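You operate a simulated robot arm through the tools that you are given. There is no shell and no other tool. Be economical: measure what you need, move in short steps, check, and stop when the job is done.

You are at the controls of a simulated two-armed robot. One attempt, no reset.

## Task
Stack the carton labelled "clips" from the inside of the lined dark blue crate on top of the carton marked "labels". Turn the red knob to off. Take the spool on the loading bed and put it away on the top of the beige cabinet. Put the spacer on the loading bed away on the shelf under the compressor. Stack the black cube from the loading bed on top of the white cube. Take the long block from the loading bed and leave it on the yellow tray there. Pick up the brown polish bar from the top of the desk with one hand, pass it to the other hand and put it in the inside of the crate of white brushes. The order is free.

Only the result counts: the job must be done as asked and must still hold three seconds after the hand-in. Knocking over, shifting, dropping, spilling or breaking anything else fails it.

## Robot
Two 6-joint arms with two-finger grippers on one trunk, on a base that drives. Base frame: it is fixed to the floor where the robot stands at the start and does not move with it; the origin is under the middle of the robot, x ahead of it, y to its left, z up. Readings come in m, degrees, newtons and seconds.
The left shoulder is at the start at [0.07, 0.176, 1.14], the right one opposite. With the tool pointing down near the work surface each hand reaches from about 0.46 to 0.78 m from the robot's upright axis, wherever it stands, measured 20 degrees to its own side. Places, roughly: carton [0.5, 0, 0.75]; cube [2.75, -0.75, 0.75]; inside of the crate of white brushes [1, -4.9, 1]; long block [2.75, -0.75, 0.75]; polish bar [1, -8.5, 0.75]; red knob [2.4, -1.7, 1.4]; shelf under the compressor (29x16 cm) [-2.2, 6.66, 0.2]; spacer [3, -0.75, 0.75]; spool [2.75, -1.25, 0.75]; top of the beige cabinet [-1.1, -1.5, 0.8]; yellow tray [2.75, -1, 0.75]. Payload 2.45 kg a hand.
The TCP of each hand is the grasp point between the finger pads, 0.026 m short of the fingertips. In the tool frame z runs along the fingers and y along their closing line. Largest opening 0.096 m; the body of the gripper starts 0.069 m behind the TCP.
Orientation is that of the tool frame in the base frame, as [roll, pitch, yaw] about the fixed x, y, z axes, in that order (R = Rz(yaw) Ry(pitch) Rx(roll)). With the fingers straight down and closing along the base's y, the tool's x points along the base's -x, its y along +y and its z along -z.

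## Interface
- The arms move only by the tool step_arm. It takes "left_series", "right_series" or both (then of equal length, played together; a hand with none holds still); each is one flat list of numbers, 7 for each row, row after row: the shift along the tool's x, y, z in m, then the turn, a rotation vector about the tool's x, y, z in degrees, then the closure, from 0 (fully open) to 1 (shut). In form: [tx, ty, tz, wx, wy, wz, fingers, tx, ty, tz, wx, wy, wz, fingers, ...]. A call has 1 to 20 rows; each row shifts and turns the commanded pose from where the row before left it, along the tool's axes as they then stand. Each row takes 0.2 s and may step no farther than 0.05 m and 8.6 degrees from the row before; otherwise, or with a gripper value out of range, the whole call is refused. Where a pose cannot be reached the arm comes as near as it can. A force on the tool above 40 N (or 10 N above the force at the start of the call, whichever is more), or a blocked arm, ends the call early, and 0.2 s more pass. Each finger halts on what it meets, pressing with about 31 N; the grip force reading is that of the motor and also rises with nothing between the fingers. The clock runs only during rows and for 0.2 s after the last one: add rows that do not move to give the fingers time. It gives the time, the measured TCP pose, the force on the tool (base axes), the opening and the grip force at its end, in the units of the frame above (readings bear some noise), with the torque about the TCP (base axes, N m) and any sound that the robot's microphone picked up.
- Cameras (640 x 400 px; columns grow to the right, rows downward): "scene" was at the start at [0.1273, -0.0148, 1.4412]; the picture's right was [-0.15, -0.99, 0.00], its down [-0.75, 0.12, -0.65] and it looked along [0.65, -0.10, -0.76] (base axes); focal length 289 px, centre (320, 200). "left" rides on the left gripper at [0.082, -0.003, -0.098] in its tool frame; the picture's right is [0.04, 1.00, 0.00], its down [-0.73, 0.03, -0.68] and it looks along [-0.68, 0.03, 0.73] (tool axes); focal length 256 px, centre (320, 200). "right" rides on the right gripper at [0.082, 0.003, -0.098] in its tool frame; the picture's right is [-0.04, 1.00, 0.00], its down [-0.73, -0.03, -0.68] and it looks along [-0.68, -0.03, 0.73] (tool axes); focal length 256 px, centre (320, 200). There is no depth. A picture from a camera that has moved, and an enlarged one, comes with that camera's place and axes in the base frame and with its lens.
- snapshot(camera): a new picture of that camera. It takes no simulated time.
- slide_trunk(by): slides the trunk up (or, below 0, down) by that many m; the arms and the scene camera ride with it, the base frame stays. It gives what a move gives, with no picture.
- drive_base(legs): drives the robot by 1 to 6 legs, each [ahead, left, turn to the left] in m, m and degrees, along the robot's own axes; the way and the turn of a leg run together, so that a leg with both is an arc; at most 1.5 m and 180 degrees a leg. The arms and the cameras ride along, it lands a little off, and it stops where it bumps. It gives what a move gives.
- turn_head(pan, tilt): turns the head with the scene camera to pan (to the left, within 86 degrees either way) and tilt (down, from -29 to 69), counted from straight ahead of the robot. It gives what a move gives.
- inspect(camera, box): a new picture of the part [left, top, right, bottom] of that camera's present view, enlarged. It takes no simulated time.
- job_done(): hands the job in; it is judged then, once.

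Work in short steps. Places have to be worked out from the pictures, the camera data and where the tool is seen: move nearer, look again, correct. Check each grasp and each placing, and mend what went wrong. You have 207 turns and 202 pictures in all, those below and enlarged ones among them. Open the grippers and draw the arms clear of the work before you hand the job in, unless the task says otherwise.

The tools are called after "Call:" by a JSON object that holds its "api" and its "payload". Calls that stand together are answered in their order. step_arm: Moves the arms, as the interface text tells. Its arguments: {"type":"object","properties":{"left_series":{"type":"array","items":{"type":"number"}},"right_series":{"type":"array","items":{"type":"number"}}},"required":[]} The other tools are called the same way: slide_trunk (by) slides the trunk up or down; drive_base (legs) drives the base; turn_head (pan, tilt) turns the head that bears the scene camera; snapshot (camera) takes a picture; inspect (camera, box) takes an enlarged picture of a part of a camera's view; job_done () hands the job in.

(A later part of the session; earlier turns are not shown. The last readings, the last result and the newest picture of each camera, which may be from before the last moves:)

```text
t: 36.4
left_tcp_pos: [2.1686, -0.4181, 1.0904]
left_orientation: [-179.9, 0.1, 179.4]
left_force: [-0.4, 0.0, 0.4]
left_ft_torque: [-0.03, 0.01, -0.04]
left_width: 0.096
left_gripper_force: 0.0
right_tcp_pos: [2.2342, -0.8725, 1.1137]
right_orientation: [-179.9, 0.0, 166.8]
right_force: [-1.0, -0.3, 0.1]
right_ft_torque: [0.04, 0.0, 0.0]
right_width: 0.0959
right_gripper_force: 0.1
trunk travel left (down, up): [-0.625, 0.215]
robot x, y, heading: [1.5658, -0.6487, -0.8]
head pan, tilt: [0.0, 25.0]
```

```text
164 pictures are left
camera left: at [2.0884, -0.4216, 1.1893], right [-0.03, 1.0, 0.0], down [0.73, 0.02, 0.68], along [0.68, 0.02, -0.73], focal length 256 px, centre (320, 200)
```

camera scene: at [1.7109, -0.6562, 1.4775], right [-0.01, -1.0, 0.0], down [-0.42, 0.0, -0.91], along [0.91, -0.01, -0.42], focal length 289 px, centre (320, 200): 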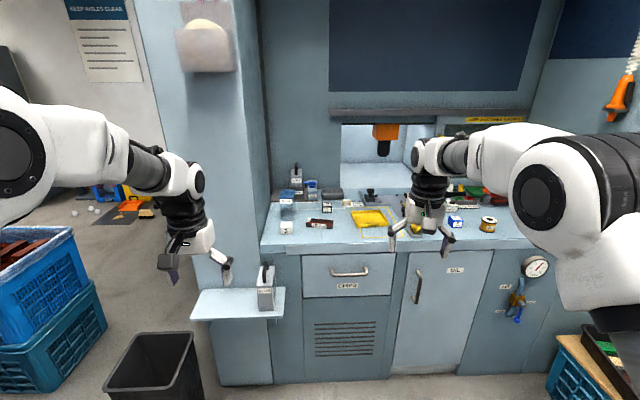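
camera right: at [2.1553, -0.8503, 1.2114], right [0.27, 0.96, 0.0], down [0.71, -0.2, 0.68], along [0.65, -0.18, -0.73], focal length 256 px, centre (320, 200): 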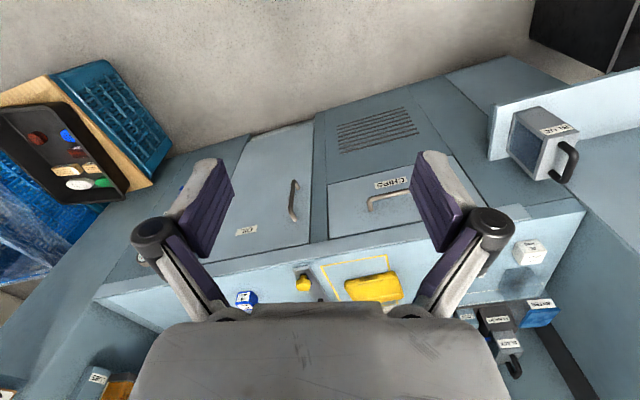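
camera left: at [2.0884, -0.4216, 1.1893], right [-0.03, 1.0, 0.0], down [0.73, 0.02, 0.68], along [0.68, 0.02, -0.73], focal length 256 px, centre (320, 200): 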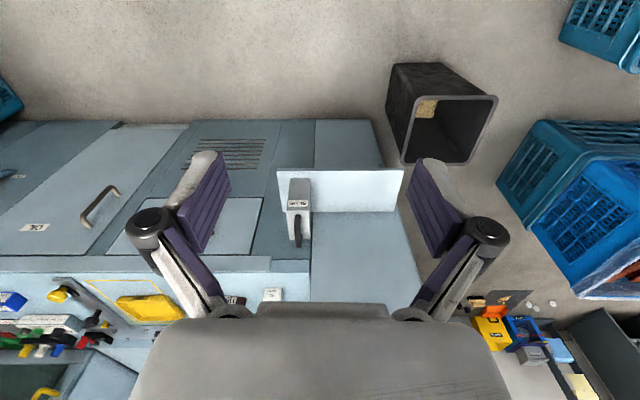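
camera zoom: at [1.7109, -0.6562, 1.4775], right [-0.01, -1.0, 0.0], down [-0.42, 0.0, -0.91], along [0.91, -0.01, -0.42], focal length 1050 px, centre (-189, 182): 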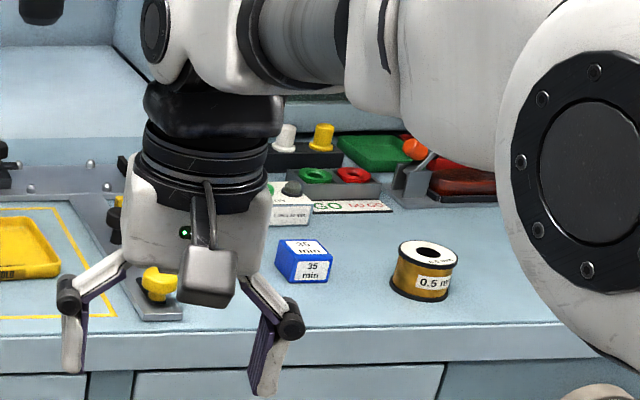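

Seen: white cube, black cube, red-brown "115 mm" block, yellow tray, blue cube, brass spool. A pillar/shelf with dispenser stands to the left, so I shift right and go forward to work with both hands.

Call:
{"api": "drive_base", "payload": {"legs": [[0, -0.33, 0], [0.42, 0, 0.8]]}}

Call:
{"api": "turn_head", "payload": {"pan": 0, "tilt": 45}}

Call:
{"api": "snapshot", "payload": {"camera": "scene"}}

Call:
{"api": "snapshot", "payload": {"camera": "left"}}

Call:
{"api": "snapshot", "payload": {"camera": "right"}}

```text
t: 40.7
left_tcp_pos: [2.5771, -0.7321, 1.0918]
left_orientation: [-180.0, 0.1, -179.2]
left_force: [-0.4, 0.2, 0.1]
left_ft_torque: [-0.01, -0.01, 0.01]
left_width: 0.096
left_gripper_force: 0.0
right_tcp_pos: [2.652, -1.1849, 1.1136]
right_orientation: [-179.9, 0.0, 168.3]
right_force: [0.3, 0.2, -0.1]
right_ft_torque: [0.0, -0.01, -0.01]
right_width: 0.096
right_gripper_force: 0.0
trunk travel left (down, up): [-0.625, 0.215]
robot x, y, heading: [1.9827, -0.9825, 1.0]
head pan, tilt: [0.0, 25.0]
```

```text
t: 41.5
left_tcp_pos: [2.5772, -0.7333, 1.0915]
left_orientation: [180.0, 0.1, -179.2]
left_force: [-0.3, 0.7, 0.7]
left_ft_torque: [0.0, 0.03, 0.01]
left_width: 0.0961
left_gripper_force: 0.0
right_tcp_pos: [2.6528, -1.1849, 1.1146]
right_orientation: [-179.9, 0.0, 168.2]
right_force: [-0.7, -0.6, 0.6]
right_ft_torque: [0.01, 0.04, -0.01]
right_width: 0.0958
right_gripper_force: 0.1
trunk travel left (down, up): [-0.625, 0.215]
robot x, y, heading: [1.9827, -0.9784, 0.6]
head pan, tilt: [0.0, 45.0]
```

```text
163 pictures are left
camera scene: at [2.1135, -0.9816, 1.447], right [0.01, -1.0, 0.0], down [-0.71, -0.01, -0.71], along [0.71, 0.01, -0.71], focal length 289 px, centre (320, 200)
```

scene: 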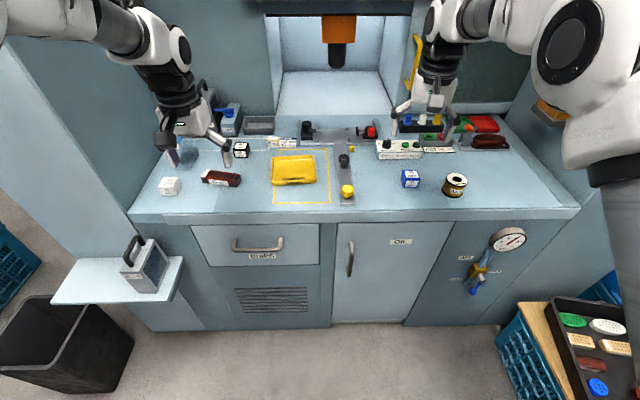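

```text
162 pictures are left
camera left: at [2.4959, -0.7376, 1.1893], right [-0.05, 1.0, 0.0], down [0.73, 0.04, 0.68], along [0.68, 0.04, -0.73], focal length 256 px, centre (320, 200)
```

left: 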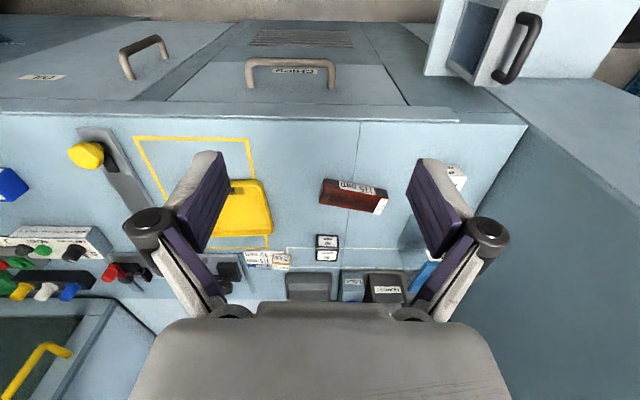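

```text
161 pictures are left
camera right: at [2.5734, -1.1646, 1.2114], right [0.24, 0.97, 0.0], down [0.71, -0.18, 0.68], along [0.66, -0.17, -0.73], focal length 256 px, centre (320, 200)
```

right: 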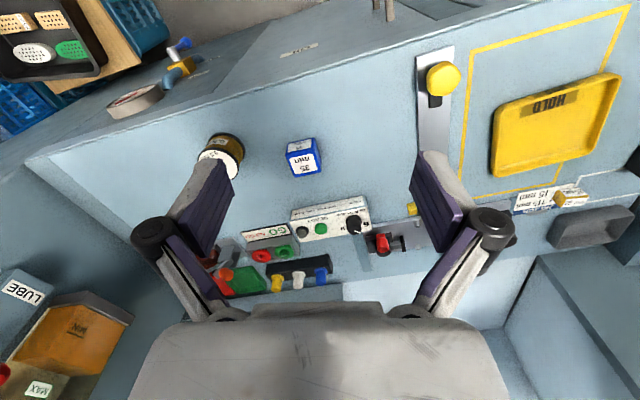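

Let me enlarge the area with the small pieces near the sign to identify the spacer.

Call:
{"api": "inspect", "payload": {"camera": "right", "box": [500, 160, 640, 250]}}

Call:
{"api": "inspect", "payload": {"camera": "left", "box": [220, 160, 420, 310]}}

Call:
{"api": "inspect", "payload": {"camera": "scene", "box": [140, 110, 340, 220]}}

Call:
{"api": "inspect", "payload": {"camera": "scene", "box": [360, 100, 520, 220]}}

```text
4.44 times, centred on (570, 205) of right
camera zoom: at [2.5734, -1.1646, 1.2114], right [0.24, 0.97, 0.0], down [0.71, -0.18, 0.68], along [0.66, -0.17, -0.73], focal length 1138 px, centre (-791, 178)
```

zoom: 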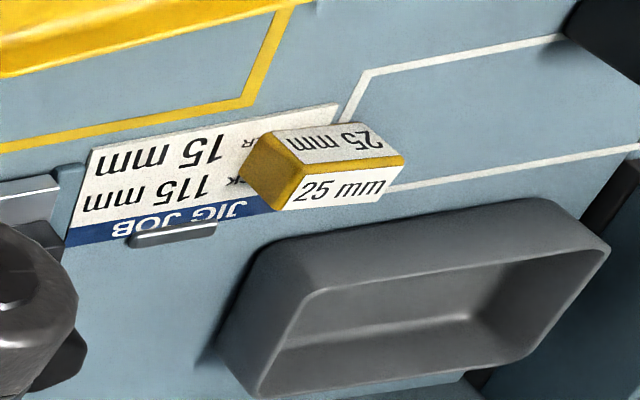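

```text
2.67 times, centred on (320, 235) of left
camera zoom: at [2.4959, -0.7376, 1.1893], right [-0.05, 1.0, 0.0], down [0.73, 0.04, 0.68], along [0.68, 0.04, -0.73], focal length 683 px, centre (320, 107)
```

zoom: 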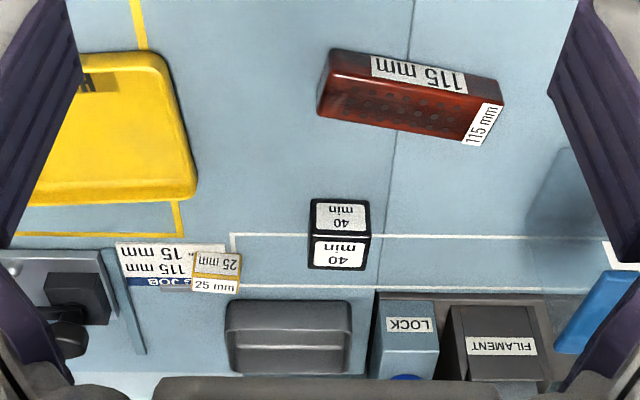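

```text
3.20 times, centred on (240, 165) of scene
camera zoom: at [2.1135, -0.9816, 1.447], right [0.01, -1.0, 0.0], down [-0.71, -0.01, -0.71], along [0.71, 0.01, -0.71], focal length 924 px, centre (576, 312)
```

zoom: 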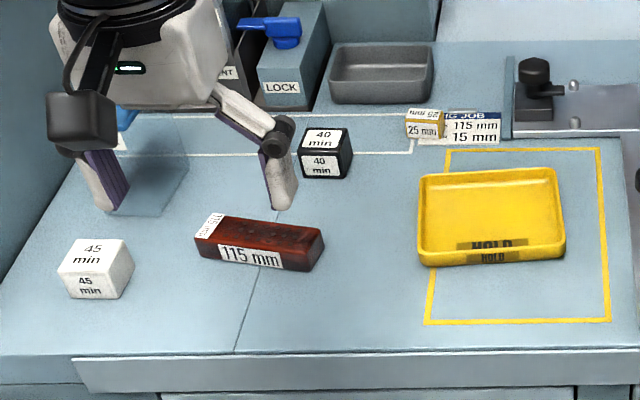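

```text
3.33 times, centred on (440, 160) of scene
camera zoom: at [2.1135, -0.9816, 1.447], right [0.01, -1.0, 0.0], down [-0.71, -0.01, -0.71], along [0.71, 0.01, -0.71], focal length 963 px, centre (-80, 333)
```

zoom: 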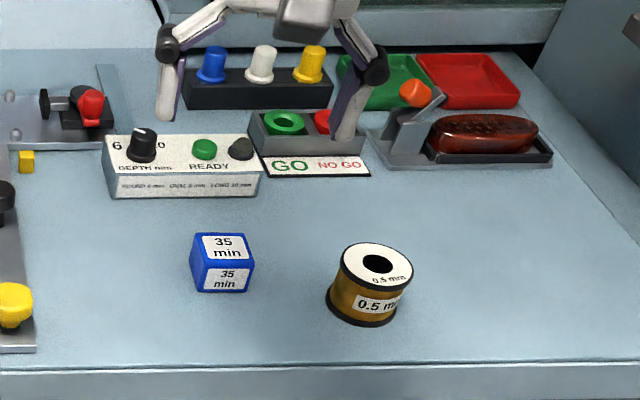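

The spacer is the little brass "25 mm" block lying on the job card (≈(3.04,-0.80)); black cube ≈(2.95,-0.70,top 0.87); white cube ≈(2.76,-0.53). These are far, so I pull the hands back 0.1 m and drive forward 0.3 m.

Call:
{"api": "step_arm", "payload": {"left_series": [0.05, 0, 0, 0, 0, 0, 0, 0.05, 0, 0, 0, 0, 0, 0], "right_series": [0.05, 0, 0, 0, 0, 0, 0, 0.05, 0, 0, 0, 0, 0, 0]}}

Call:
{"api": "drive_base", "payload": {"legs": [[0.3, 0, 0]]}}

Call:
{"api": "snapshot", "payload": {"camera": "scene"}}

Call:
{"api": "snapshot", "payload": {"camera": "left"}}

```text
t: 42.1
left_tcp_pos: [2.4676, -0.7333, 1.093]
left_orientation: [180.0, 0.4, -179.2]
left_force: [0.1, -0.4, 0.1]
left_ft_torque: [-0.01, -0.04, 0.0]
left_width: 0.0963
left_gripper_force: 0.1
right_tcp_pos: [2.5507, -1.1633, 1.1138]
right_orientation: [-179.9, 0.3, 168.1]
right_force: [-0.9, 0.4, 0.3]
right_ft_torque: [-0.01, -0.03, -0.01]
right_width: 0.096
right_gripper_force: 0.0
trunk travel left (down, up): [-0.625, 0.215]
robot x, y, heading: [1.982, -0.9807, 0.9]
head pan, tilt: [0.0, 45.0]
```

```text
t: 44.2
left_tcp_pos: [2.7849, -0.7321, 1.0914]
left_orientation: [-180.0, 0.0, -179.5]
left_force: [0.1, -0.2, 0.2]
left_ft_torque: [-0.01, 0.0, -0.03]
left_width: 0.096
left_gripper_force: 0.1
right_tcp_pos: [2.8655, -1.1626, 1.1127]
right_orientation: [-179.9, 0.1, 168.0]
right_force: [0.2, 0.1, -0.3]
right_ft_torque: [-0.03, 0.01, -0.02]
right_width: 0.0959
right_gripper_force: 0.1
trunk travel left (down, up): [-0.625, 0.215]
robot x, y, heading: [2.292, -0.9758, 0.7]
head pan, tilt: [0.0, 45.0]
```

```text
156 pictures are left
camera scene: at [2.4252, -0.9782, 1.447], right [0.01, -1.0, 0.0], down [-0.71, -0.01, -0.71], along [0.71, 0.01, -0.71], focal length 289 px, centre (320, 200)
```

scene: 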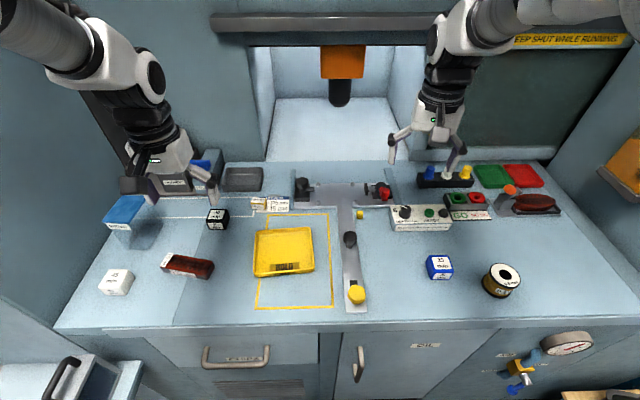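

```text
155 pictures are left
camera left: at [2.704, -0.7361, 1.19], right [-0.05, 1.0, 0.0], down [0.73, 0.04, 0.68], along [0.68, 0.03, -0.73], focal length 256 px, centre (320, 200)
```

left: 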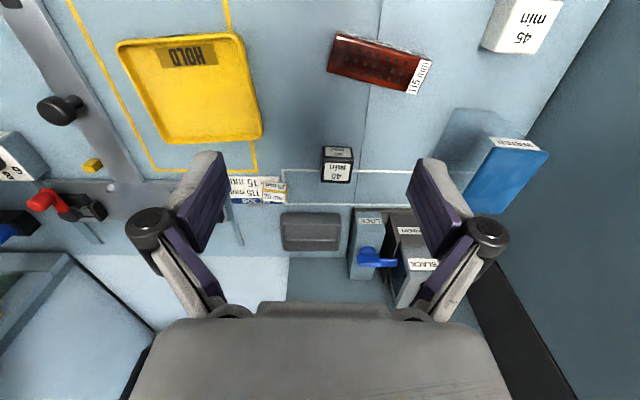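

Good vantage. Enlarge for measurements.

Call:
{"api": "inspect", "payload": {"camera": "left", "box": [220, 20, 460, 220]}}

Call:
{"api": "inspect", "payload": {"camera": "scene", "box": [80, 180, 340, 320]}}

```text
2.00 times, centred on (340, 120) of left
camera zoom: at [2.704, -0.7361, 1.19], right [-0.05, 1.0, 0.0], down [0.73, 0.04, 0.68], along [0.68, 0.03, -0.73], focal length 512 px, centre (280, 360)
```

zoom: 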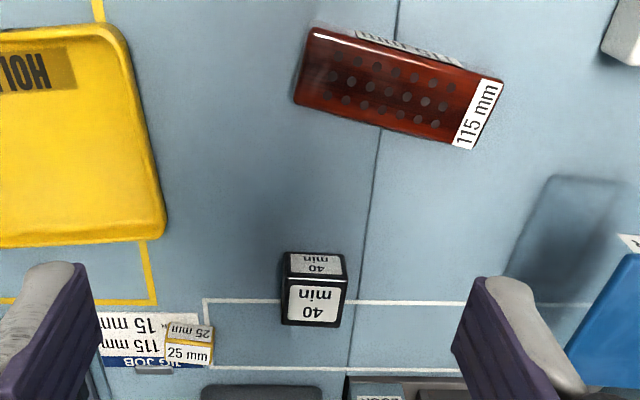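

```text
2.46 times, centred on (210, 250) of scene
camera zoom: at [2.4252, -0.9782, 1.447], right [0.01, -1.0, 0.0], down [-0.71, -0.01, -0.71], along [0.71, 0.01, -0.71], focal length 711 px, centre (591, 77)
```

zoom: 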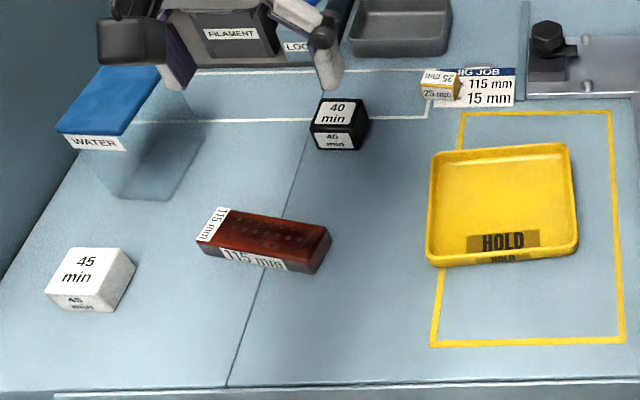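

Block centre ≈(2.792,-0.664), long axis 80° from x, top z≈0.857; tray centre ≈(2.826,-0.884). I turn the left hand +79° and centre it over the block.

Call:
{"api": "step_arm", "payload": {"left_series": [0, 0, 0, 0, 0, -8, 0, 0, 0, 0, 0, 0, -8, 0, 0, 0, 0, 0, 0, -8, 0, 0, 0, 0, 0, 0, -8, 0, 0, 0, 0, 0, 0, -8, 0, 0, 0, 0, 0, 0, -8, 0, 0, 0, 0, 0, 0, -8, 0, 0, 0, 0, 0, 0, -8, 0, 0, 0, 0, 0, 0, -8, 0, 0, 0, 0, 0, 0, -7, 0, -0.035, 0.0025, 0, 0, 0, 0, 0, -0.034, 0.0025, 0, 0, 0, 0, 0]}}

Call:
{"api": "snapshot", "payload": {"camera": "left"}}

```text
t: 46.8
left_tcp_pos: [2.7975, -0.6619, 1.0918]
left_orientation: [-179.8, -0.1, -100.3]
left_force: [0.0, 0.5, -0.2]
left_ft_torque: [0.0, -0.03, 0.0]
left_width: 0.0959
left_gripper_force: 0.1
right_tcp_pos: [2.8659, -1.1606, 1.1129]
right_orientation: [-179.8, 0.2, 168.0]
right_force: [-0.5, 0.5, 0.0]
right_ft_torque: [-0.01, -0.02, -0.01]
right_width: 0.0963
right_gripper_force: 0.1
trunk travel left (down, up): [-0.625, 0.215]
robot x, y, heading: [2.2963, -0.9753, 0.5]
head pan, tilt: [0.0, 45.0]
```

```text
152 pictures are left
camera left: at [2.7859, -0.7423, 1.1899], right [-0.99, 0.14, 0.0], down [0.1, 0.73, 0.68], along [0.1, 0.67, -0.73], focal length 256 px, centre (320, 200)
```

left: 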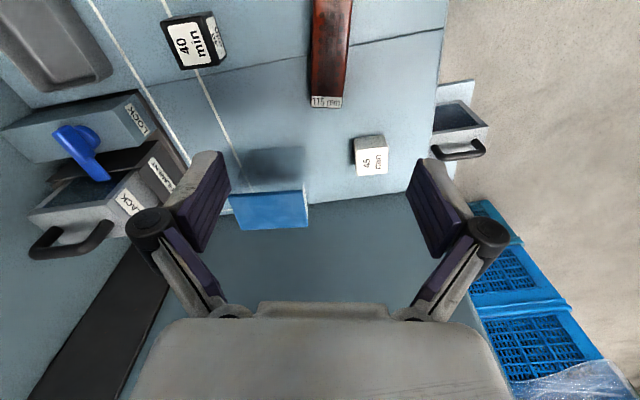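

Slight correction (7 mm in closing direction), then lower to z≈0.906 and check.

Call:
{"api": "step_arm", "payload": {"left_series": [0.004, 0.0068, 0.046, 0, 0, 0, 0, 0, 0, 0.0465, 0, 0, 0, 0, 0, 0, 0.0465, 0, 0, 0, 0, 0, 0, 0.0465, 0, 0, 0, 0]}}

Call:
{"api": "snapshot", "payload": {"camera": "left"}}

Call:
{"api": "inspect", "payload": {"camera": "scene", "box": [80, 170, 320, 320]}}

```text
t: 47.8
left_tcp_pos: [2.7894, -0.6645, 0.9025]
left_orientation: [179.9, -0.1, -100.4]
left_force: [0.7, 0.3, 0.4]
left_ft_torque: [0.01, 0.0, 0.02]
left_width: 0.096
left_gripper_force: 0.0
right_tcp_pos: [2.8686, -1.1607, 1.1117]
right_orientation: [-179.8, 0.0, 168.0]
right_force: [0.2, 0.0, -0.6]
right_ft_torque: [0.0, 0.05, -0.02]
right_width: 0.0958
right_gripper_force: 0.1
trunk travel left (down, up): [-0.625, 0.215]
robot x, y, heading: [2.2922, -0.9787, 0.6]
head pan, tilt: [0.0, 45.0]
```

```text
151 pictures are left
camera left: at [2.7776, -0.7462, 1.0019], right [-0.99, 0.14, 0.0], down [0.1, 0.73, 0.68], along [0.1, 0.67, -0.73], focal length 256 px, centre (320, 200)
```

left: 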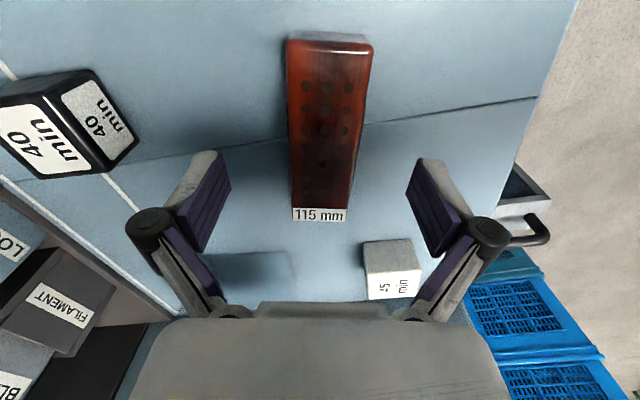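

```text
2.67 times, centred on (200, 245) of scene
camera zoom: at [2.4283, -0.9771, 1.4467], right [0.01, -1.0, 0.0], down [-0.71, -0.01, -0.71], along [0.71, 0.01, -0.71], focal length 770 px, centre (640, 80)
```

zoom: 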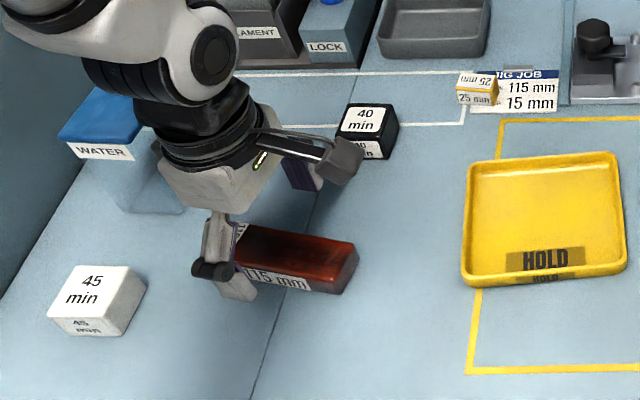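

Well centred. Correct 2° yaw, descend to z≈0.86 and close.

Call:
{"api": "step_arm", "payload": {"left_series": [0, 0.003, 0.02, 0, 0, 2, 0, 0, 0, 0.0205, 0, 0, 0, 0, 0, 0, 0, 0, 0, 0, 0, 0, 0, 0, 0, 0, 0, 0.4, 0, 0, 0, 0, 0, 0, 0.8, 0, 0, 0, 0, 0, 0, 0.8, 0, 0, 0, 0, 0, 0, 0.8]}}

```text
t: 49.0
left_tcp_pos: [2.7712, -0.6638, 0.8749]
left_orientation: [-179.9, 0.4, -102.4]
left_force: [-36.1, 32.5, 91.0]
left_ft_torque: [0.37, 3.85, -1.33]
left_width: 0.0543
left_gripper_force: 42.2
right_tcp_pos: [2.8559, -1.1627, 1.12]
right_orientation: [179.8, 0.6, 168.2]
right_force: [0.2, -1.3, -0.6]
right_ft_torque: [0.03, 0.03, 0.02]
right_width: 0.096
right_gripper_force: 0.0
trunk travel left (down, up): [-0.625, 0.215]
robot x, y, heading: [2.2976, -0.976, 0.7]
head pan, tilt: [0.0, 45.0]
stopped in row 5 (left hand): the force on the tool passed its limit at 52 N (the readings are from after the stop); the commanded pose is now the measured one
```

Unexpected force while closing: I look before doing anything.

Call:
{"api": "snapshot", "payload": {"camera": "left"}}

Call:
{"api": "inspect", "payload": {"camera": "scene", "box": [80, 170, 320, 320]}}

```text
149 pictures are left
camera left: at [2.7567, -0.7446, 0.9718], right [-0.98, 0.18, 0.0], down [0.13, 0.72, 0.68], along [0.12, 0.67, -0.73], focal length 256 px, centre (320, 200)
```

left: 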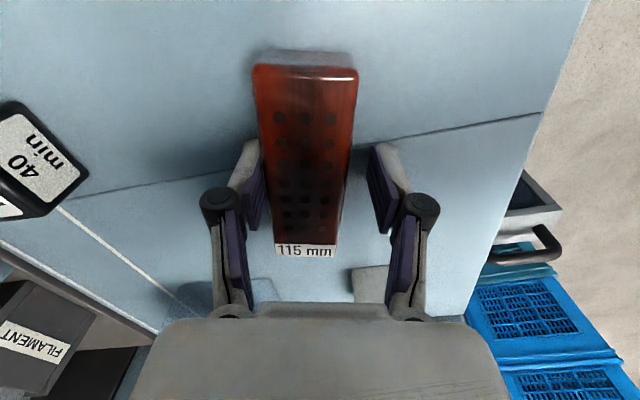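

```text
2.67 times, centred on (200, 245) of scene
camera zoom: at [2.4117, -0.9805, 1.4499], right [0.01, -1.0, 0.0], down [-0.7, -0.01, -0.71], along [0.71, 0.01, -0.7], focal length 770 px, centre (640, 80)
```

zoom: 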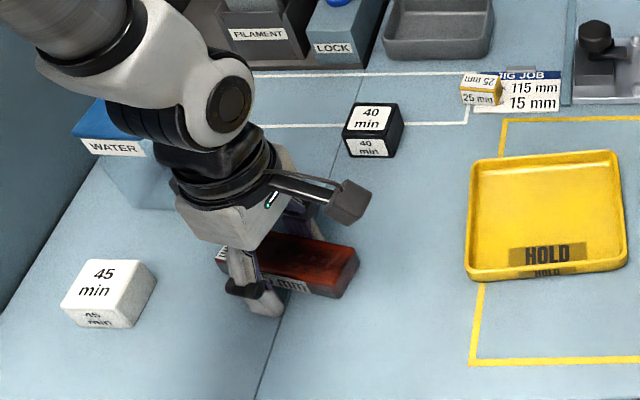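

The fingertips touched the bed (bed top ≈0.848, higher than I judged). I rise 7 mm and re-read.

Call:
{"api": "step_arm", "payload": {"left_series": [0, 0, -0.007, 0, 0, 0, 0.3, 0, 0, 0, 0, 0, 0, 0.2, 0, 0, 0, 0, 0, 0, 0.2]}}

Call:
{"api": "snapshot", "payload": {"camera": "left"}}

Call:
{"api": "inspect", "payload": {"camera": "scene", "box": [80, 170, 320, 320]}}

```text
t: 49.8
left_tcp_pos: [2.7833, -0.6631, 0.8692]
left_orientation: [180.0, 0.0, -102.2]
left_force: [-0.2, -0.2, -0.3]
left_ft_torque: [-0.01, 0.02, 0.0]
left_width: 0.0769
left_gripper_force: 0.1
right_tcp_pos: [2.8677, -1.1628, 1.1109]
right_orientation: [-180.0, 0.0, 168.0]
right_force: [0.2, -0.3, -0.5]
right_ft_torque: [-0.03, 0.06, -0.01]
right_width: 0.0959
right_gripper_force: 0.0
trunk travel left (down, up): [-0.625, 0.215]
robot x, y, heading: [2.2927, -0.9811, 0.9]
head pan, tilt: [0.0, 45.0]
```

```text
147 pictures are left
camera left: at [2.7691, -0.7442, 0.9679], right [-0.98, 0.17, 0.0], down [0.13, 0.72, 0.68], along [0.12, 0.67, -0.73], focal length 256 px, centre (320, 200)
```

left: 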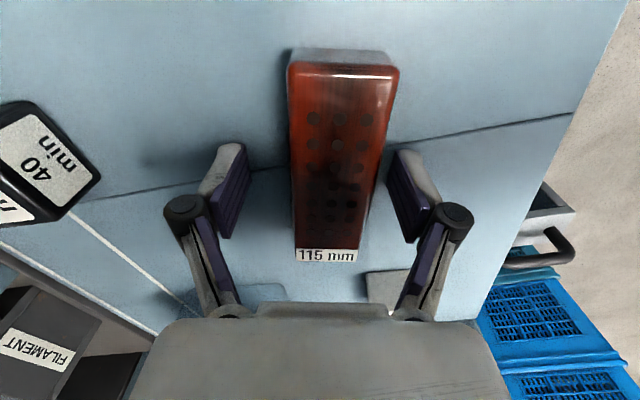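

```text
2.67 times, centred on (200, 245) of scene
camera zoom: at [2.4279, -0.9777, 1.4464], right [0.01, -1.0, 0.0], down [-0.71, -0.01, -0.71], along [0.71, 0.01, -0.71], focal length 770 px, centre (640, 80)
```

zoom: 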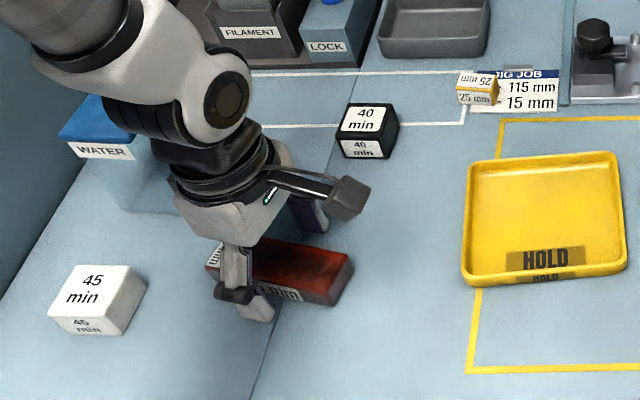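

No force now at TCP z=0.869 (tips ≈0.843, just above the bed). Block sits ~7 mm toward −x of the finger middle; I shift and close.

Call:
{"api": "step_arm", "payload": {"left_series": [0, 0.007, 0, 0, 0, 0, 0.2, 0, 0, 0, 0, 0, 0, 0.35, 0, 0, 0, 0, 0, 0, 0.5, 0, 0, 0, 0, 0, 0, 0.8, 0, 0, 0, 0, 0, 0, 0.8]}}

Call:
{"api": "snapshot", "payload": {"camera": "left"}}

```text
t: 50.5
left_tcp_pos: [2.7717, -0.6615, 0.876]
left_orientation: [180.0, 0.3, -102.3]
left_force: [-13.3, 1.5, 35.2]
left_ft_torque: [-0.08, 0.44, -0.2]
left_width: 0.0386
left_gripper_force: 44.0
right_tcp_pos: [2.8617, -1.1616, 1.1149]
right_orientation: [179.9, 0.3, 168.2]
right_force: [0.3, -0.1, -0.5]
right_ft_torque: [0.01, 0.02, 0.01]
right_width: 0.0959
right_gripper_force: 0.0
trunk travel left (down, up): [-0.625, 0.215]
robot x, y, heading: [2.2942, -0.9787, 0.7]
head pan, tilt: [0.0, 45.0]
stopped in row 3 (left hand): the force on the tool passed its limit at 63 N (the readings are from after the stop); the commanded pose is now the measured one
```

```text
145 pictures are left
camera left: at [2.7571, -0.743, 0.9739], right [-0.98, 0.18, 0.0], down [0.13, 0.72, 0.68], along [0.12, 0.67, -0.73], focal length 256 px, centre (320, 200)
```

left: 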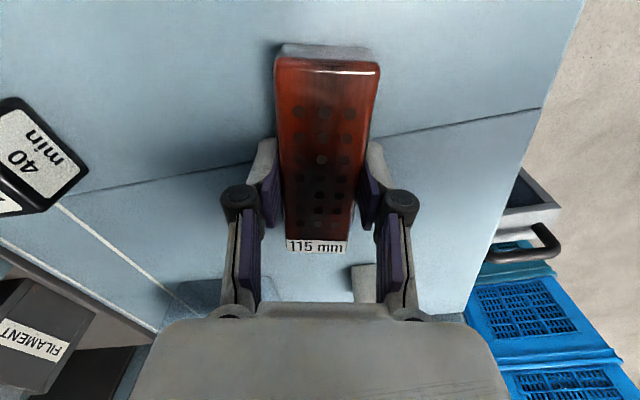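

Closing seems to push the tips down onto the bed. The pads are nearly at the block; I raise 6 mm and close again.

Call:
{"api": "step_arm", "payload": {"left_series": [0, 0, -0.006, 0, 0, 0, 0.52, 0, 0, 0, 0, 0, 0, 0.6, 0, 0, 0, 0, 0, 0, 0.8, 0, 0, 0, 0, 0, 0, 0.8]}}

Call:
{"api": "snapshot", "payload": {"camera": "left"}}

```text
t: 51.5
left_tcp_pos: [2.7736, -0.6608, 0.8772]
left_orientation: [179.9, 0.0, -102.4]
left_force: [-0.2, -0.4, -1.0]
left_ft_torque: [-0.01, 0.0, 0.02]
left_width: 0.0388
left_gripper_force: 31.5
right_tcp_pos: [2.8665, -1.1607, 1.1132]
right_orientation: [-179.9, 0.1, 168.1]
right_force: [-0.3, -0.5, 0.6]
right_ft_torque: [0.03, -0.02, 0.0]
right_width: 0.0959
right_gripper_force: 0.1
trunk travel left (down, up): [-0.625, 0.215]
robot x, y, heading: [2.2947, -0.9765, 0.9]
head pan, tilt: [0.0, 45.0]
```

```text
144 pictures are left
camera left: at [2.761, -0.7417, 0.9762], right [-0.98, 0.18, 0.0], down [0.13, 0.72, 0.68], along [0.12, 0.67, -0.73], focal length 256 px, centre (320, 200)
```

left: 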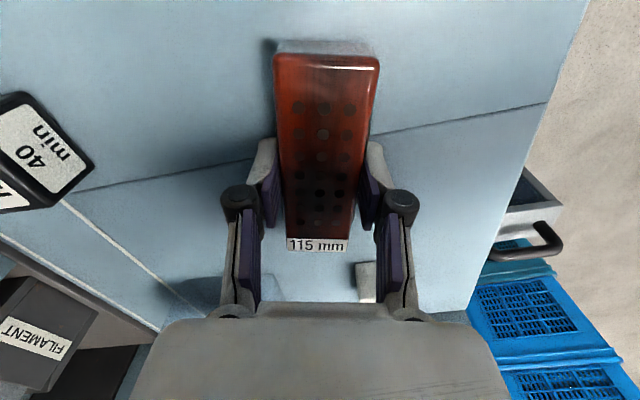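

Block held (3.9 cm). Lift 10 cm and check.

Call:
{"api": "step_arm", "payload": {"left_series": [0, 0, -0.02, 0, 0, 0, 0.8, 0, 0, -0.04, 0, 0, 0, 0.8, 0, 0, -0.04, 0, 0, 0, 0.8]}}

Call:
{"api": "drive_base", "payload": {"legs": [[0, -0.16, 0]]}}

Call:
{"api": "snapshot", "payload": {"camera": "scene"}}

Call:
{"api": "snapshot", "payload": {"camera": "left"}}

```text
t: 52.3
left_tcp_pos: [2.7757, -0.6607, 0.9772]
left_orientation: [180.0, 0.1, -102.4]
left_force: [-1.0, 0.1, -1.1]
left_ft_torque: [0.03, -0.02, 0.01]
left_width: 0.039
left_gripper_force: 30.4
right_tcp_pos: [2.8666, -1.1612, 1.1139]
right_orientation: [180.0, 0.1, 168.0]
right_force: [-0.4, 0.4, -0.1]
right_ft_torque: [-0.02, -0.01, 0.0]
right_width: 0.096
right_gripper_force: 0.1
trunk travel left (down, up): [-0.625, 0.215]
robot x, y, heading: [2.2903, -0.978, 0.6]
head pan, tilt: [0.0, 45.0]
```

```text
t: 53.7
left_tcp_pos: [2.7799, -0.8162, 0.9757]
left_orientation: [179.9, 0.2, -102.6]
left_force: [-0.3, 0.3, -0.1]
left_ft_torque: [0.03, 0.05, 0.0]
left_width: 0.039
left_gripper_force: 31.5
right_tcp_pos: [2.8683, -1.3175, 1.1119]
right_orientation: [-179.9, 0.1, 167.9]
right_force: [0.2, -0.5, -0.1]
right_ft_torque: [-0.05, 0.02, 0.0]
right_width: 0.0958
right_gripper_force: 0.1
trunk travel left (down, up): [-0.625, 0.215]
robot x, y, heading: [2.2959, -1.1352, 0.4]
head pan, tilt: [0.0, 45.0]
```

```text
143 pictures are left
camera scene: at [2.4274, -1.1324, 1.4469], right [0.01, -1.0, 0.0], down [-0.71, -0.01, -0.71], along [0.71, 0.01, -0.71], focal length 289 px, centre (320, 200)
```

scene: 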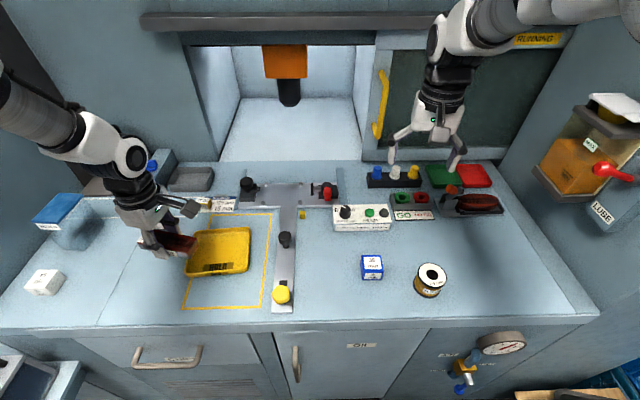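

```text
142 pictures are left
camera left: at [2.7659, -0.8974, 1.0757], right [-0.98, 0.18, 0.0], down [0.13, 0.72, 0.68], along [0.12, 0.67, -0.73], focal length 256 px, centre (320, 200)
```

left: 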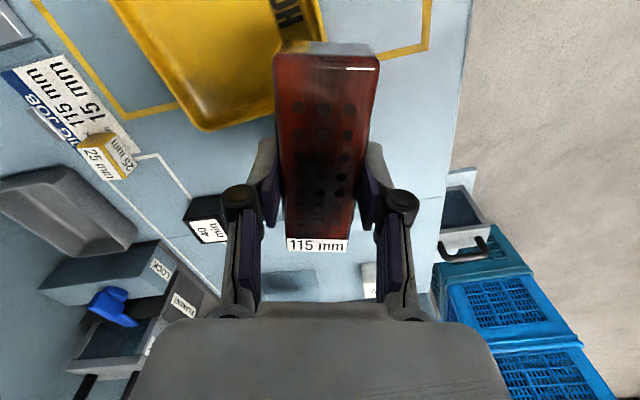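

Held. Tray centre ≈(2.833,-0.882), its long side ≈94°. Rotate +16° and move over it, still high.

Call:
{"api": "step_arm", "payload": {"left_series": [0, 0, 0, 0, 0, -8, 0.8, 0, 0, 0, 0, 0, -8, 0.8, 0.0345, -0.0255, 0, 0, 0, 0, 0.8, 0.0345, -0.0255, 0, 0, 0, 0, 0.8, 0, 0, 0, 0, 0, 0, 0.8]}}

Call:
{"api": "inspect", "payload": {"camera": "scene", "box": [130, 170, 330, 320]}}

Call:
{"api": "snapshot", "payload": {"camera": "left"}}

```text
t: 54.9
left_tcp_pos: [2.8307, -0.8812, 0.9758]
left_orientation: [179.8, 0.0, -86.6]
left_force: [-0.2, 0.4, -0.8]
left_ft_torque: [0.03, -0.01, -0.01]
left_width: 0.0393
left_gripper_force: 31.1
right_tcp_pos: [2.8666, -1.3171, 1.1131]
right_orientation: [-179.8, 0.0, 168.0]
right_force: [-0.4, 0.6, 0.5]
right_ft_torque: [-0.02, 0.02, -0.06]
right_width: 0.096
right_gripper_force: 0.1
trunk travel left (down, up): [-0.625, 0.215]
robot x, y, heading: [2.2993, -1.1353, 0.6]
head pan, tilt: [0.0, 45.0]
```

```text
2.67 times, centred on (230, 245) of scene
camera zoom: at [2.4262, -1.1321, 1.447], right [0.01, -1.0, 0.0], down [-0.71, -0.01, -0.71], along [0.71, 0.01, -0.71], focal length 770 px, centre (560, 80)
```

zoom: 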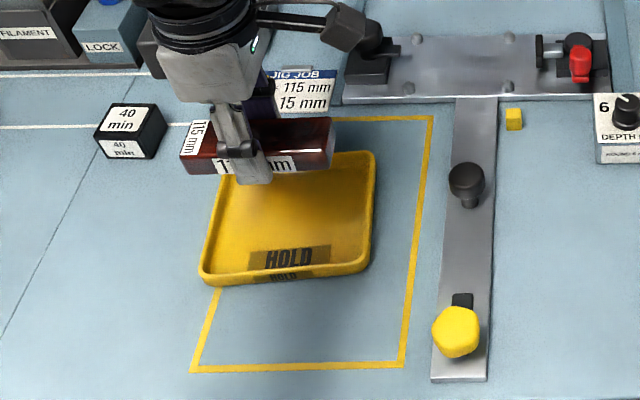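

```text
140 pictures are left
camera left: at [2.84, -0.9624, 1.0741], right [-0.99, -0.1, 0.0], down [-0.07, 0.73, 0.68], along [-0.07, 0.68, -0.73], focal length 256 px, centre (320, 200)
```

left: 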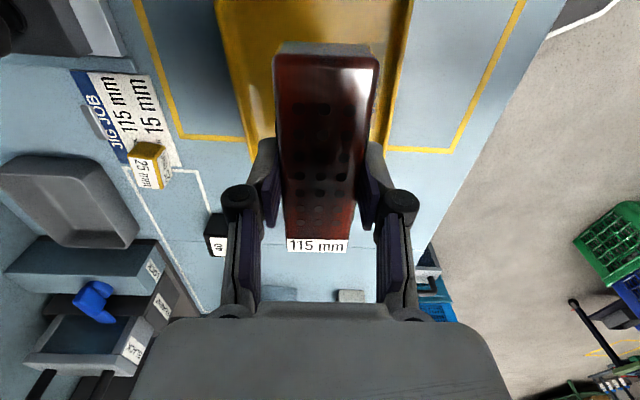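

Block nearly over the tray; shift 8 mm to −y, 3° more, then lower to just above.

Call:
{"api": "step_arm", "payload": {"left_series": [0.008, 0, 0, 0, 0, -3, 0.8, 0, 0, 0.04, 0, 0, 0, 0.8, 0, 0, 0.04, 0, 0, 0, 0.8, 0, 0, 0.005, 0, 0, 0, 0.8, 0, 0, 0, 0, 0, 0, 0.8]}}

Call:
{"api": "inspect", "payload": {"camera": "scene", "box": [150, 190, 310, 310]}}

Call:
{"api": "snapshot", "payload": {"camera": "left"}}

```text
t: 56.1
left_tcp_pos: [2.8351, -0.8909, 0.8899]
left_orientation: [179.8, 0.2, -83.6]
left_force: [-0.2, 0.2, -0.7]
left_ft_torque: [-0.01, 0.02, 0.03]
left_width: 0.0389
left_gripper_force: 30.8
right_tcp_pos: [2.869, -1.319, 1.1113]
right_orientation: [180.0, 0.0, 167.9]
right_force: [0.4, -0.6, -0.2]
right_ft_torque: [0.0, -0.01, 0.02]
right_width: 0.096
right_gripper_force: 0.1
trunk travel left (down, up): [-0.625, 0.215]
robot x, y, heading: [2.2927, -1.1342, 0.5]
head pan, tilt: [0.0, 45.0]
```

```text
3.33 times, centred on (230, 250) of scene
camera zoom: at [2.4277, -1.1335, 1.4469], right [0.01, -1.0, 0.0], down [-0.71, -0.01, -0.71], along [0.71, 0.01, -0.71], focal length 963 px, centre (620, 33)
```

zoom: 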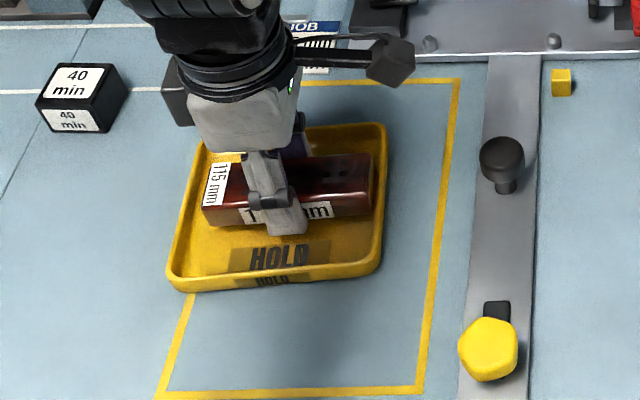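

```text
138 pictures are left
camera left: at [2.8475, -0.972, 0.9891], right [-0.99, -0.15, 0.0], down [-0.11, 0.72, 0.68], along [-0.1, 0.67, -0.73], focal length 256 px, centre (320, 200)
```

left: 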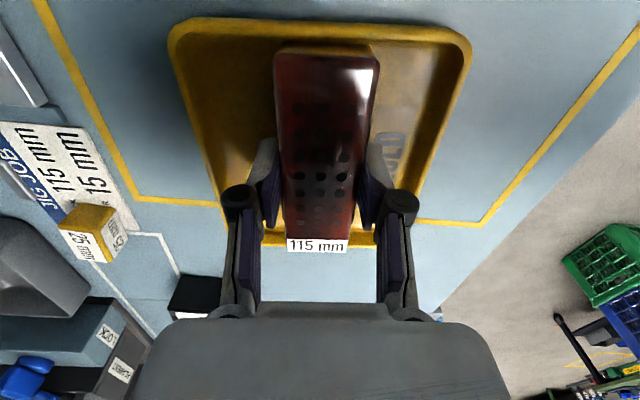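

Position fine; rotate back 2°, shift 3 mm +y, and lower gently.

Call:
{"api": "step_arm", "payload": {"left_series": [-0.003, 0, 0, 0, 0, 2, 0.8, 0, 0, 0.004, 0, 0, 0, 0.8, 0, 0, 0.003, 0, 0, 0, 0.8, 0, 0, 0, 0, 0, 0, 0.8]}}

Call:
{"api": "inspect", "payload": {"camera": "scene", "box": [180, 200, 280, 280]}}

```text
t: 57.1
left_tcp_pos: [2.8352, -0.8867, 0.8843]
left_orientation: [179.8, 0.1, -85.6]
left_force: [0.2, 0.2, -0.3]
left_ft_torque: [-0.02, -0.02, -0.02]
left_width: 0.0392
left_gripper_force: 31.1
right_tcp_pos: [2.8672, -1.3188, 1.1131]
right_orientation: [-179.9, 0.1, 167.9]
right_force: [-0.6, -0.4, 1.0]
right_ft_torque: [0.0, 0.01, -0.01]
right_width: 0.0958
right_gripper_force: 0.1
trunk travel left (down, up): [-0.625, 0.215]
robot x, y, heading: [2.2956, -1.1341, 0.6]
head pan, tilt: [0.0, 45.0]
```

```text
5.00 times, centred on (230, 240) of scene
camera zoom: at [2.4272, -1.1336, 1.4469], right [0.01, -1.0, 0.0], down [-0.71, -0.01, -0.71], along [0.71, 0.01, -0.71], focal length 1444 px, centre (770, 0)
```

zoom: 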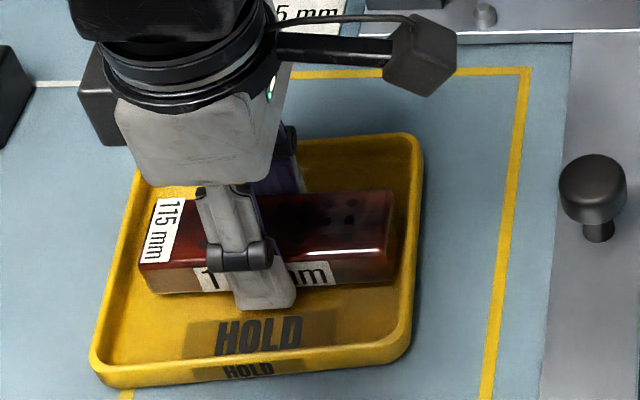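

Block lies inside both tray ends. Lower in 2 mm rows.

Call:
{"api": "step_arm", "payload": {"left_series": [0, 0, 0.002, 0, 0, 0, 0.8, 0, 0, 0.002, 0, 0, 0, 0.8, 0, 0, 0, 0, 0, 0, 0.8]}}

```text
t: 57.9
left_tcp_pos: [2.8348, -0.8883, 0.8801]
left_orientation: [179.9, 0.2, -85.6]
left_force: [0.7, 0.1, -0.2]
left_ft_torque: [0.04, 0.02, 0.0]
left_width: 0.0389
left_gripper_force: 31.2
right_tcp_pos: [2.8677, -1.3189, 1.1127]
right_orientation: [-179.9, 0.1, 168.0]
right_force: [0.0, -0.7, 0.4]
right_ft_torque: [0.02, 0.03, -0.01]
right_width: 0.0958
right_gripper_force: 0.2
trunk travel left (down, up): [-0.625, 0.215]
robot x, y, heading: [2.2959, -1.1353, 0.5]
head pan, tilt: [0.0, 45.0]
```

Call:
{"api": "step_arm", "payload": {"left_series": [0, 0, 0.002, 0, 0, 0, 0.8, 0, 0, 0.002, 0, 0, 0, 0.8, 0, 0, 0, 0, 0, 0, 0.8]}}

Call:
{"api": "inspect", "payload": {"camera": "scene", "box": [180, 200, 280, 280]}}

```text
t: 58.7
left_tcp_pos: [2.8346, -0.8875, 0.8791]
left_orientation: [-179.9, 0.2, -85.7]
left_force: [1.6, 6.1, 20.6]
left_ft_torque: [-0.18, 0.18, -0.01]
left_width: 0.0392
left_gripper_force: 31.3
right_tcp_pos: [2.866, -1.3185, 1.1133]
right_orientation: [180.0, 0.1, 167.8]
right_force: [0.5, 0.1, -0.5]
right_ft_torque: [0.02, 0.04, -0.02]
right_width: 0.0958
right_gripper_force: 0.1
trunk travel left (down, up): [-0.625, 0.215]
robot x, y, heading: [2.2945, -1.1328, 0.6]
head pan, tilt: [0.0, 45.0]
```

```text
5.00 times, centred on (230, 240) of scene
camera zoom: at [2.4249, -1.1338, 1.4474], right [0.01, -1.0, 0.0], down [-0.71, -0.01, -0.71], along [0.71, 0.01, -0.71], focal length 1444 px, centre (770, 0)
```

zoom: 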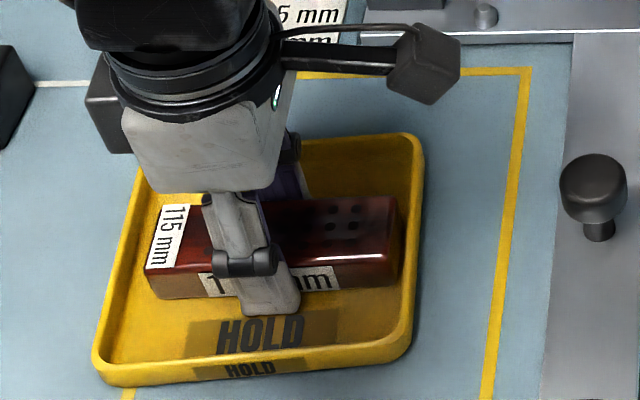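

Contact at 20 N. Back off slightly, open, rise.

Call:
{"api": "step_arm", "payload": {"left_series": [0, 0, -0.002, 0, 0, 0, 0.6, 0, 0, 0, 0, 0, 0, 0.45, 0, 0, 0, 0, 0, 0, 0.35, 0, 0, -0.03, 0, 0, 0, 0.35, 0, 0, -0.045, 0, 0, 0, 0.2, 0, 0, -0.045, 0, 0, 0, 0, 0, 0, -0.045, 0, 0, 0, 0]}}

Call:
{"api": "inspect", "payload": {"camera": "scene", "box": [150, 180, 310, 310]}}

```text
t: 60.3
left_tcp_pos: [2.8364, -0.8881, 1.0471]
left_orientation: [179.9, 0.2, -85.7]
left_force: [0.2, -0.3, -0.4]
left_ft_torque: [0.0, -0.01, 0.01]
left_width: 0.0959
left_gripper_force: 0.0
right_tcp_pos: [2.8668, -1.319, 1.1128]
right_orientation: [180.0, 0.1, 168.0]
right_force: [-1.2, -0.3, -0.1]
right_ft_torque: [0.02, -0.02, 0.0]
right_width: 0.096
right_gripper_force: 0.0
trunk travel left (down, up): [-0.625, 0.215]
robot x, y, heading: [2.2949, -1.1317, 0.6]
head pan, tilt: [0.0, 45.0]
```

```text
3.08 times, centred on (230, 245) of scene
camera zoom: at [2.4256, -1.134, 1.447], right [0.01, -1.0, 0.0], down [-0.71, -0.01, -0.71], along [0.71, 0.01, -0.71], focal length 889 px, centre (597, 62)
```

zoom: 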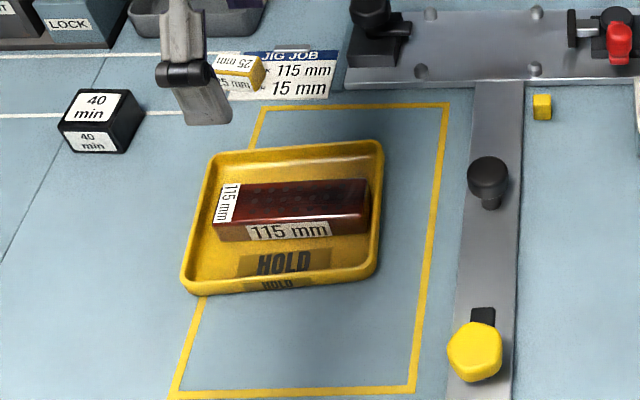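

The block rests in the tray. Next the black cube at ≈(2.927,-0.703): strafe back left, turn the hand back to yaw 180 and go above the cube.

Call:
{"api": "drive_base", "payload": {"legs": [[0.02, 0.15, 0]]}}

Call:
{"api": "step_arm", "payload": {"left_series": [0, 0, 0, 0, 0, 7.9, 0, 0, 0, 0, 0, 0, 7.9, 0, 0, 0, 0, 0, 0, 7.9, 0, 0, 0, 0, 0, 0, 7.9, 0, 0, 0, 0, 0, 0, 7.9, 0, 0, 0, 0, 0, 0, 7.9, 0, 0, 0, 0, 0, 0, 7.9, 0, 0, 0, 0, 0, 0, 7.9, 0, 0, 0, 0, 0, 0, 7.9, 0, 0, 0, 0, 0, 0, 7.9, 0, 0, 0, 0, 0, 0, 7.9, 0, 0, 0, 0, 0, 0, 7.4, 0]}}

Call:
{"api": "snapshot", "payload": {"camera": "left"}}

```text
t: 61.7
left_tcp_pos: [2.8574, -0.7346, 1.0451]
left_orientation: [179.7, 0.1, -85.4]
left_force: [0.5, 0.2, 0.1]
left_ft_torque: [0.01, 0.01, 0.03]
left_width: 0.096
left_gripper_force: 0.1
right_tcp_pos: [2.887, -1.1659, 1.1135]
right_orientation: [-179.9, 0.0, 168.0]
right_force: [0.1, -0.2, 1.2]
right_ft_torque: [0.01, -0.01, -0.03]
right_width: 0.0961
right_gripper_force: 0.0
trunk travel left (down, up): [-0.625, 0.215]
robot x, y, heading: [2.3128, -0.9791, 1.0]
head pan, tilt: [0.0, 45.0]
```

```text
t: 64.3
left_tcp_pos: [2.8573, -0.7338, 1.0443]
left_orientation: [179.9, -0.2, -179.8]
left_force: [-0.3, 0.3, 0.5]
left_ft_torque: [0.02, -0.03, 0.01]
left_width: 0.096
left_gripper_force: 0.0
right_tcp_pos: [2.887, -1.1644, 1.1127]
right_orientation: [-179.9, 0.2, 168.0]
right_force: [0.3, -0.7, 1.1]
right_ft_torque: [-0.03, 0.01, 0.01]
right_width: 0.0964
right_gripper_force: 0.1
trunk travel left (down, up): [-0.625, 0.215]
robot x, y, heading: [2.3166, -0.9756, 0.6]
head pan, tilt: [0.0, 45.0]
```

```text
134 pictures are left
camera left: at [2.7764, -0.7375, 1.1433], right [-0.04, 1.0, 0.0], down [0.73, 0.03, 0.68], along [0.68, 0.03, -0.74], focal length 256 px, centre (320, 200)
```

left: 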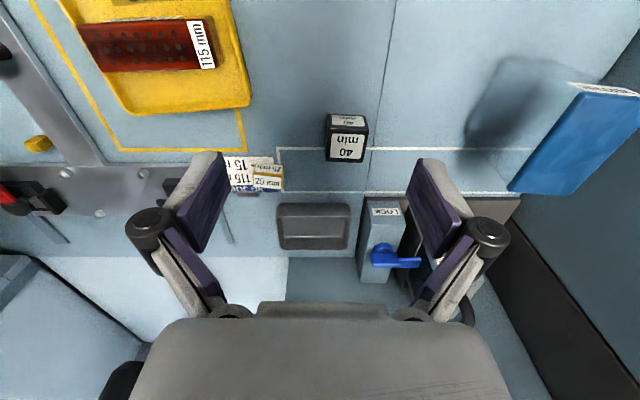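

Cube confirmed at (2.929,-0.701). Move above and lower to z≈0.95 with fingers at ~7 cm.

Call:
{"api": "step_arm", "payload": {"left_series": [-0.036, 0.0165, 0, 0, 0, 0, 0.1, -0.036, 0.0165, 0, 0, 0, 0, 0.2, 0, 0, 0.045, 0, 0, 0, 0.25, 0, 0, 0.045, 0, 0, 0, 0.25, 0, 0, 0, 0, 0, 0, 0.25]}}

Call:
{"api": "snapshot", "payload": {"camera": "left"}}

```text
t: 65.5
left_tcp_pos: [2.9282, -0.6971, 0.9586]
left_orientation: [179.8, 0.0, -179.8]
left_force: [0.6, 0.2, -0.4]
left_ft_torque: [0.03, -0.02, 0.03]
left_width: 0.0718
left_gripper_force: 0.0
right_tcp_pos: [2.8861, -1.1649, 1.1119]
right_orientation: [-180.0, 0.1, 167.9]
right_force: [0.0, -0.2, -0.3]
right_ft_torque: [-0.01, 0.03, 0.0]
right_width: 0.0959
right_gripper_force: 0.0
trunk travel left (down, up): [-0.625, 0.215]
robot x, y, heading: [2.3143, -0.9753, 0.4]
head pan, tilt: [0.0, 45.0]
```

```text
133 pictures are left
camera left: at [2.847, -0.701, 1.0573], right [-0.04, 1.0, 0.0], down [0.73, 0.03, 0.68], along [0.68, 0.03, -0.73], focal length 256 px, centre (320, 200)
```

left: 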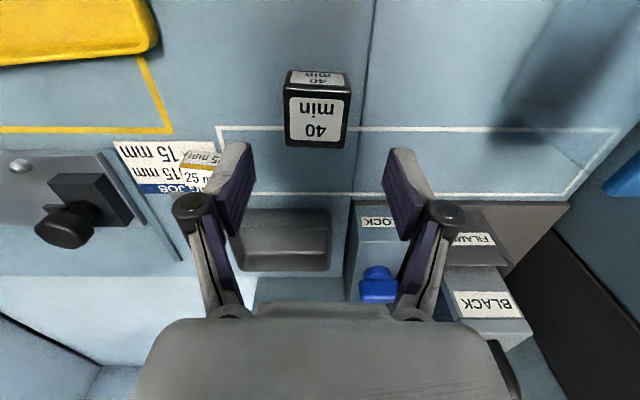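

Aligned. Descend to z≈0.882 and close.

Call:
{"api": "step_arm", "payload": {"left_series": [0, -0.002, 0.026, 0, 0, 0, 0.25, 0, 0, 0.026, 0, 0, 0, 0.25, 0, 0, 0.025, 0, 0, 0, 0.25, 0, 0, 0, 0, 0, 0, 0.4, 0, 0, 0, 0, 0, 0, 0.7, 0, 0, 0, 0, 0, 0, 0.7]}}

Call:
{"api": "snapshot", "payload": {"camera": "left"}}

```text
t: 66.9
left_tcp_pos: [2.9281, -0.7019, 0.8767]
left_orientation: [179.9, -0.1, -179.9]
left_force: [0.1, 0.3, 0.5]
left_ft_torque: [0.02, 0.01, 0.01]
left_width: 0.0451
left_gripper_force: 31.1
right_tcp_pos: [2.8875, -1.1647, 1.1127]
right_orientation: [-179.9, 0.1, 168.0]
right_force: [0.8, -1.2, 0.5]
right_ft_torque: [0.0, 0.05, -0.03]
right_width: 0.096
right_gripper_force: 0.1
trunk travel left (down, up): [-0.625, 0.215]
robot x, y, heading: [2.3158, -0.9781, 0.4]
head pan, tilt: [0.0, 45.0]
```

```text
132 pictures are left
camera left: at [2.8469, -0.7048, 0.9766], right [-0.04, 1.0, 0.0], down [0.73, 0.03, 0.68], along [0.68, 0.03, -0.74], focal length 256 px, centre (320, 200)
```

left: 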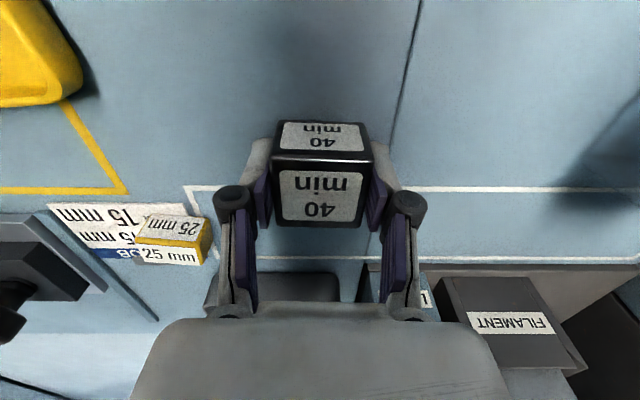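

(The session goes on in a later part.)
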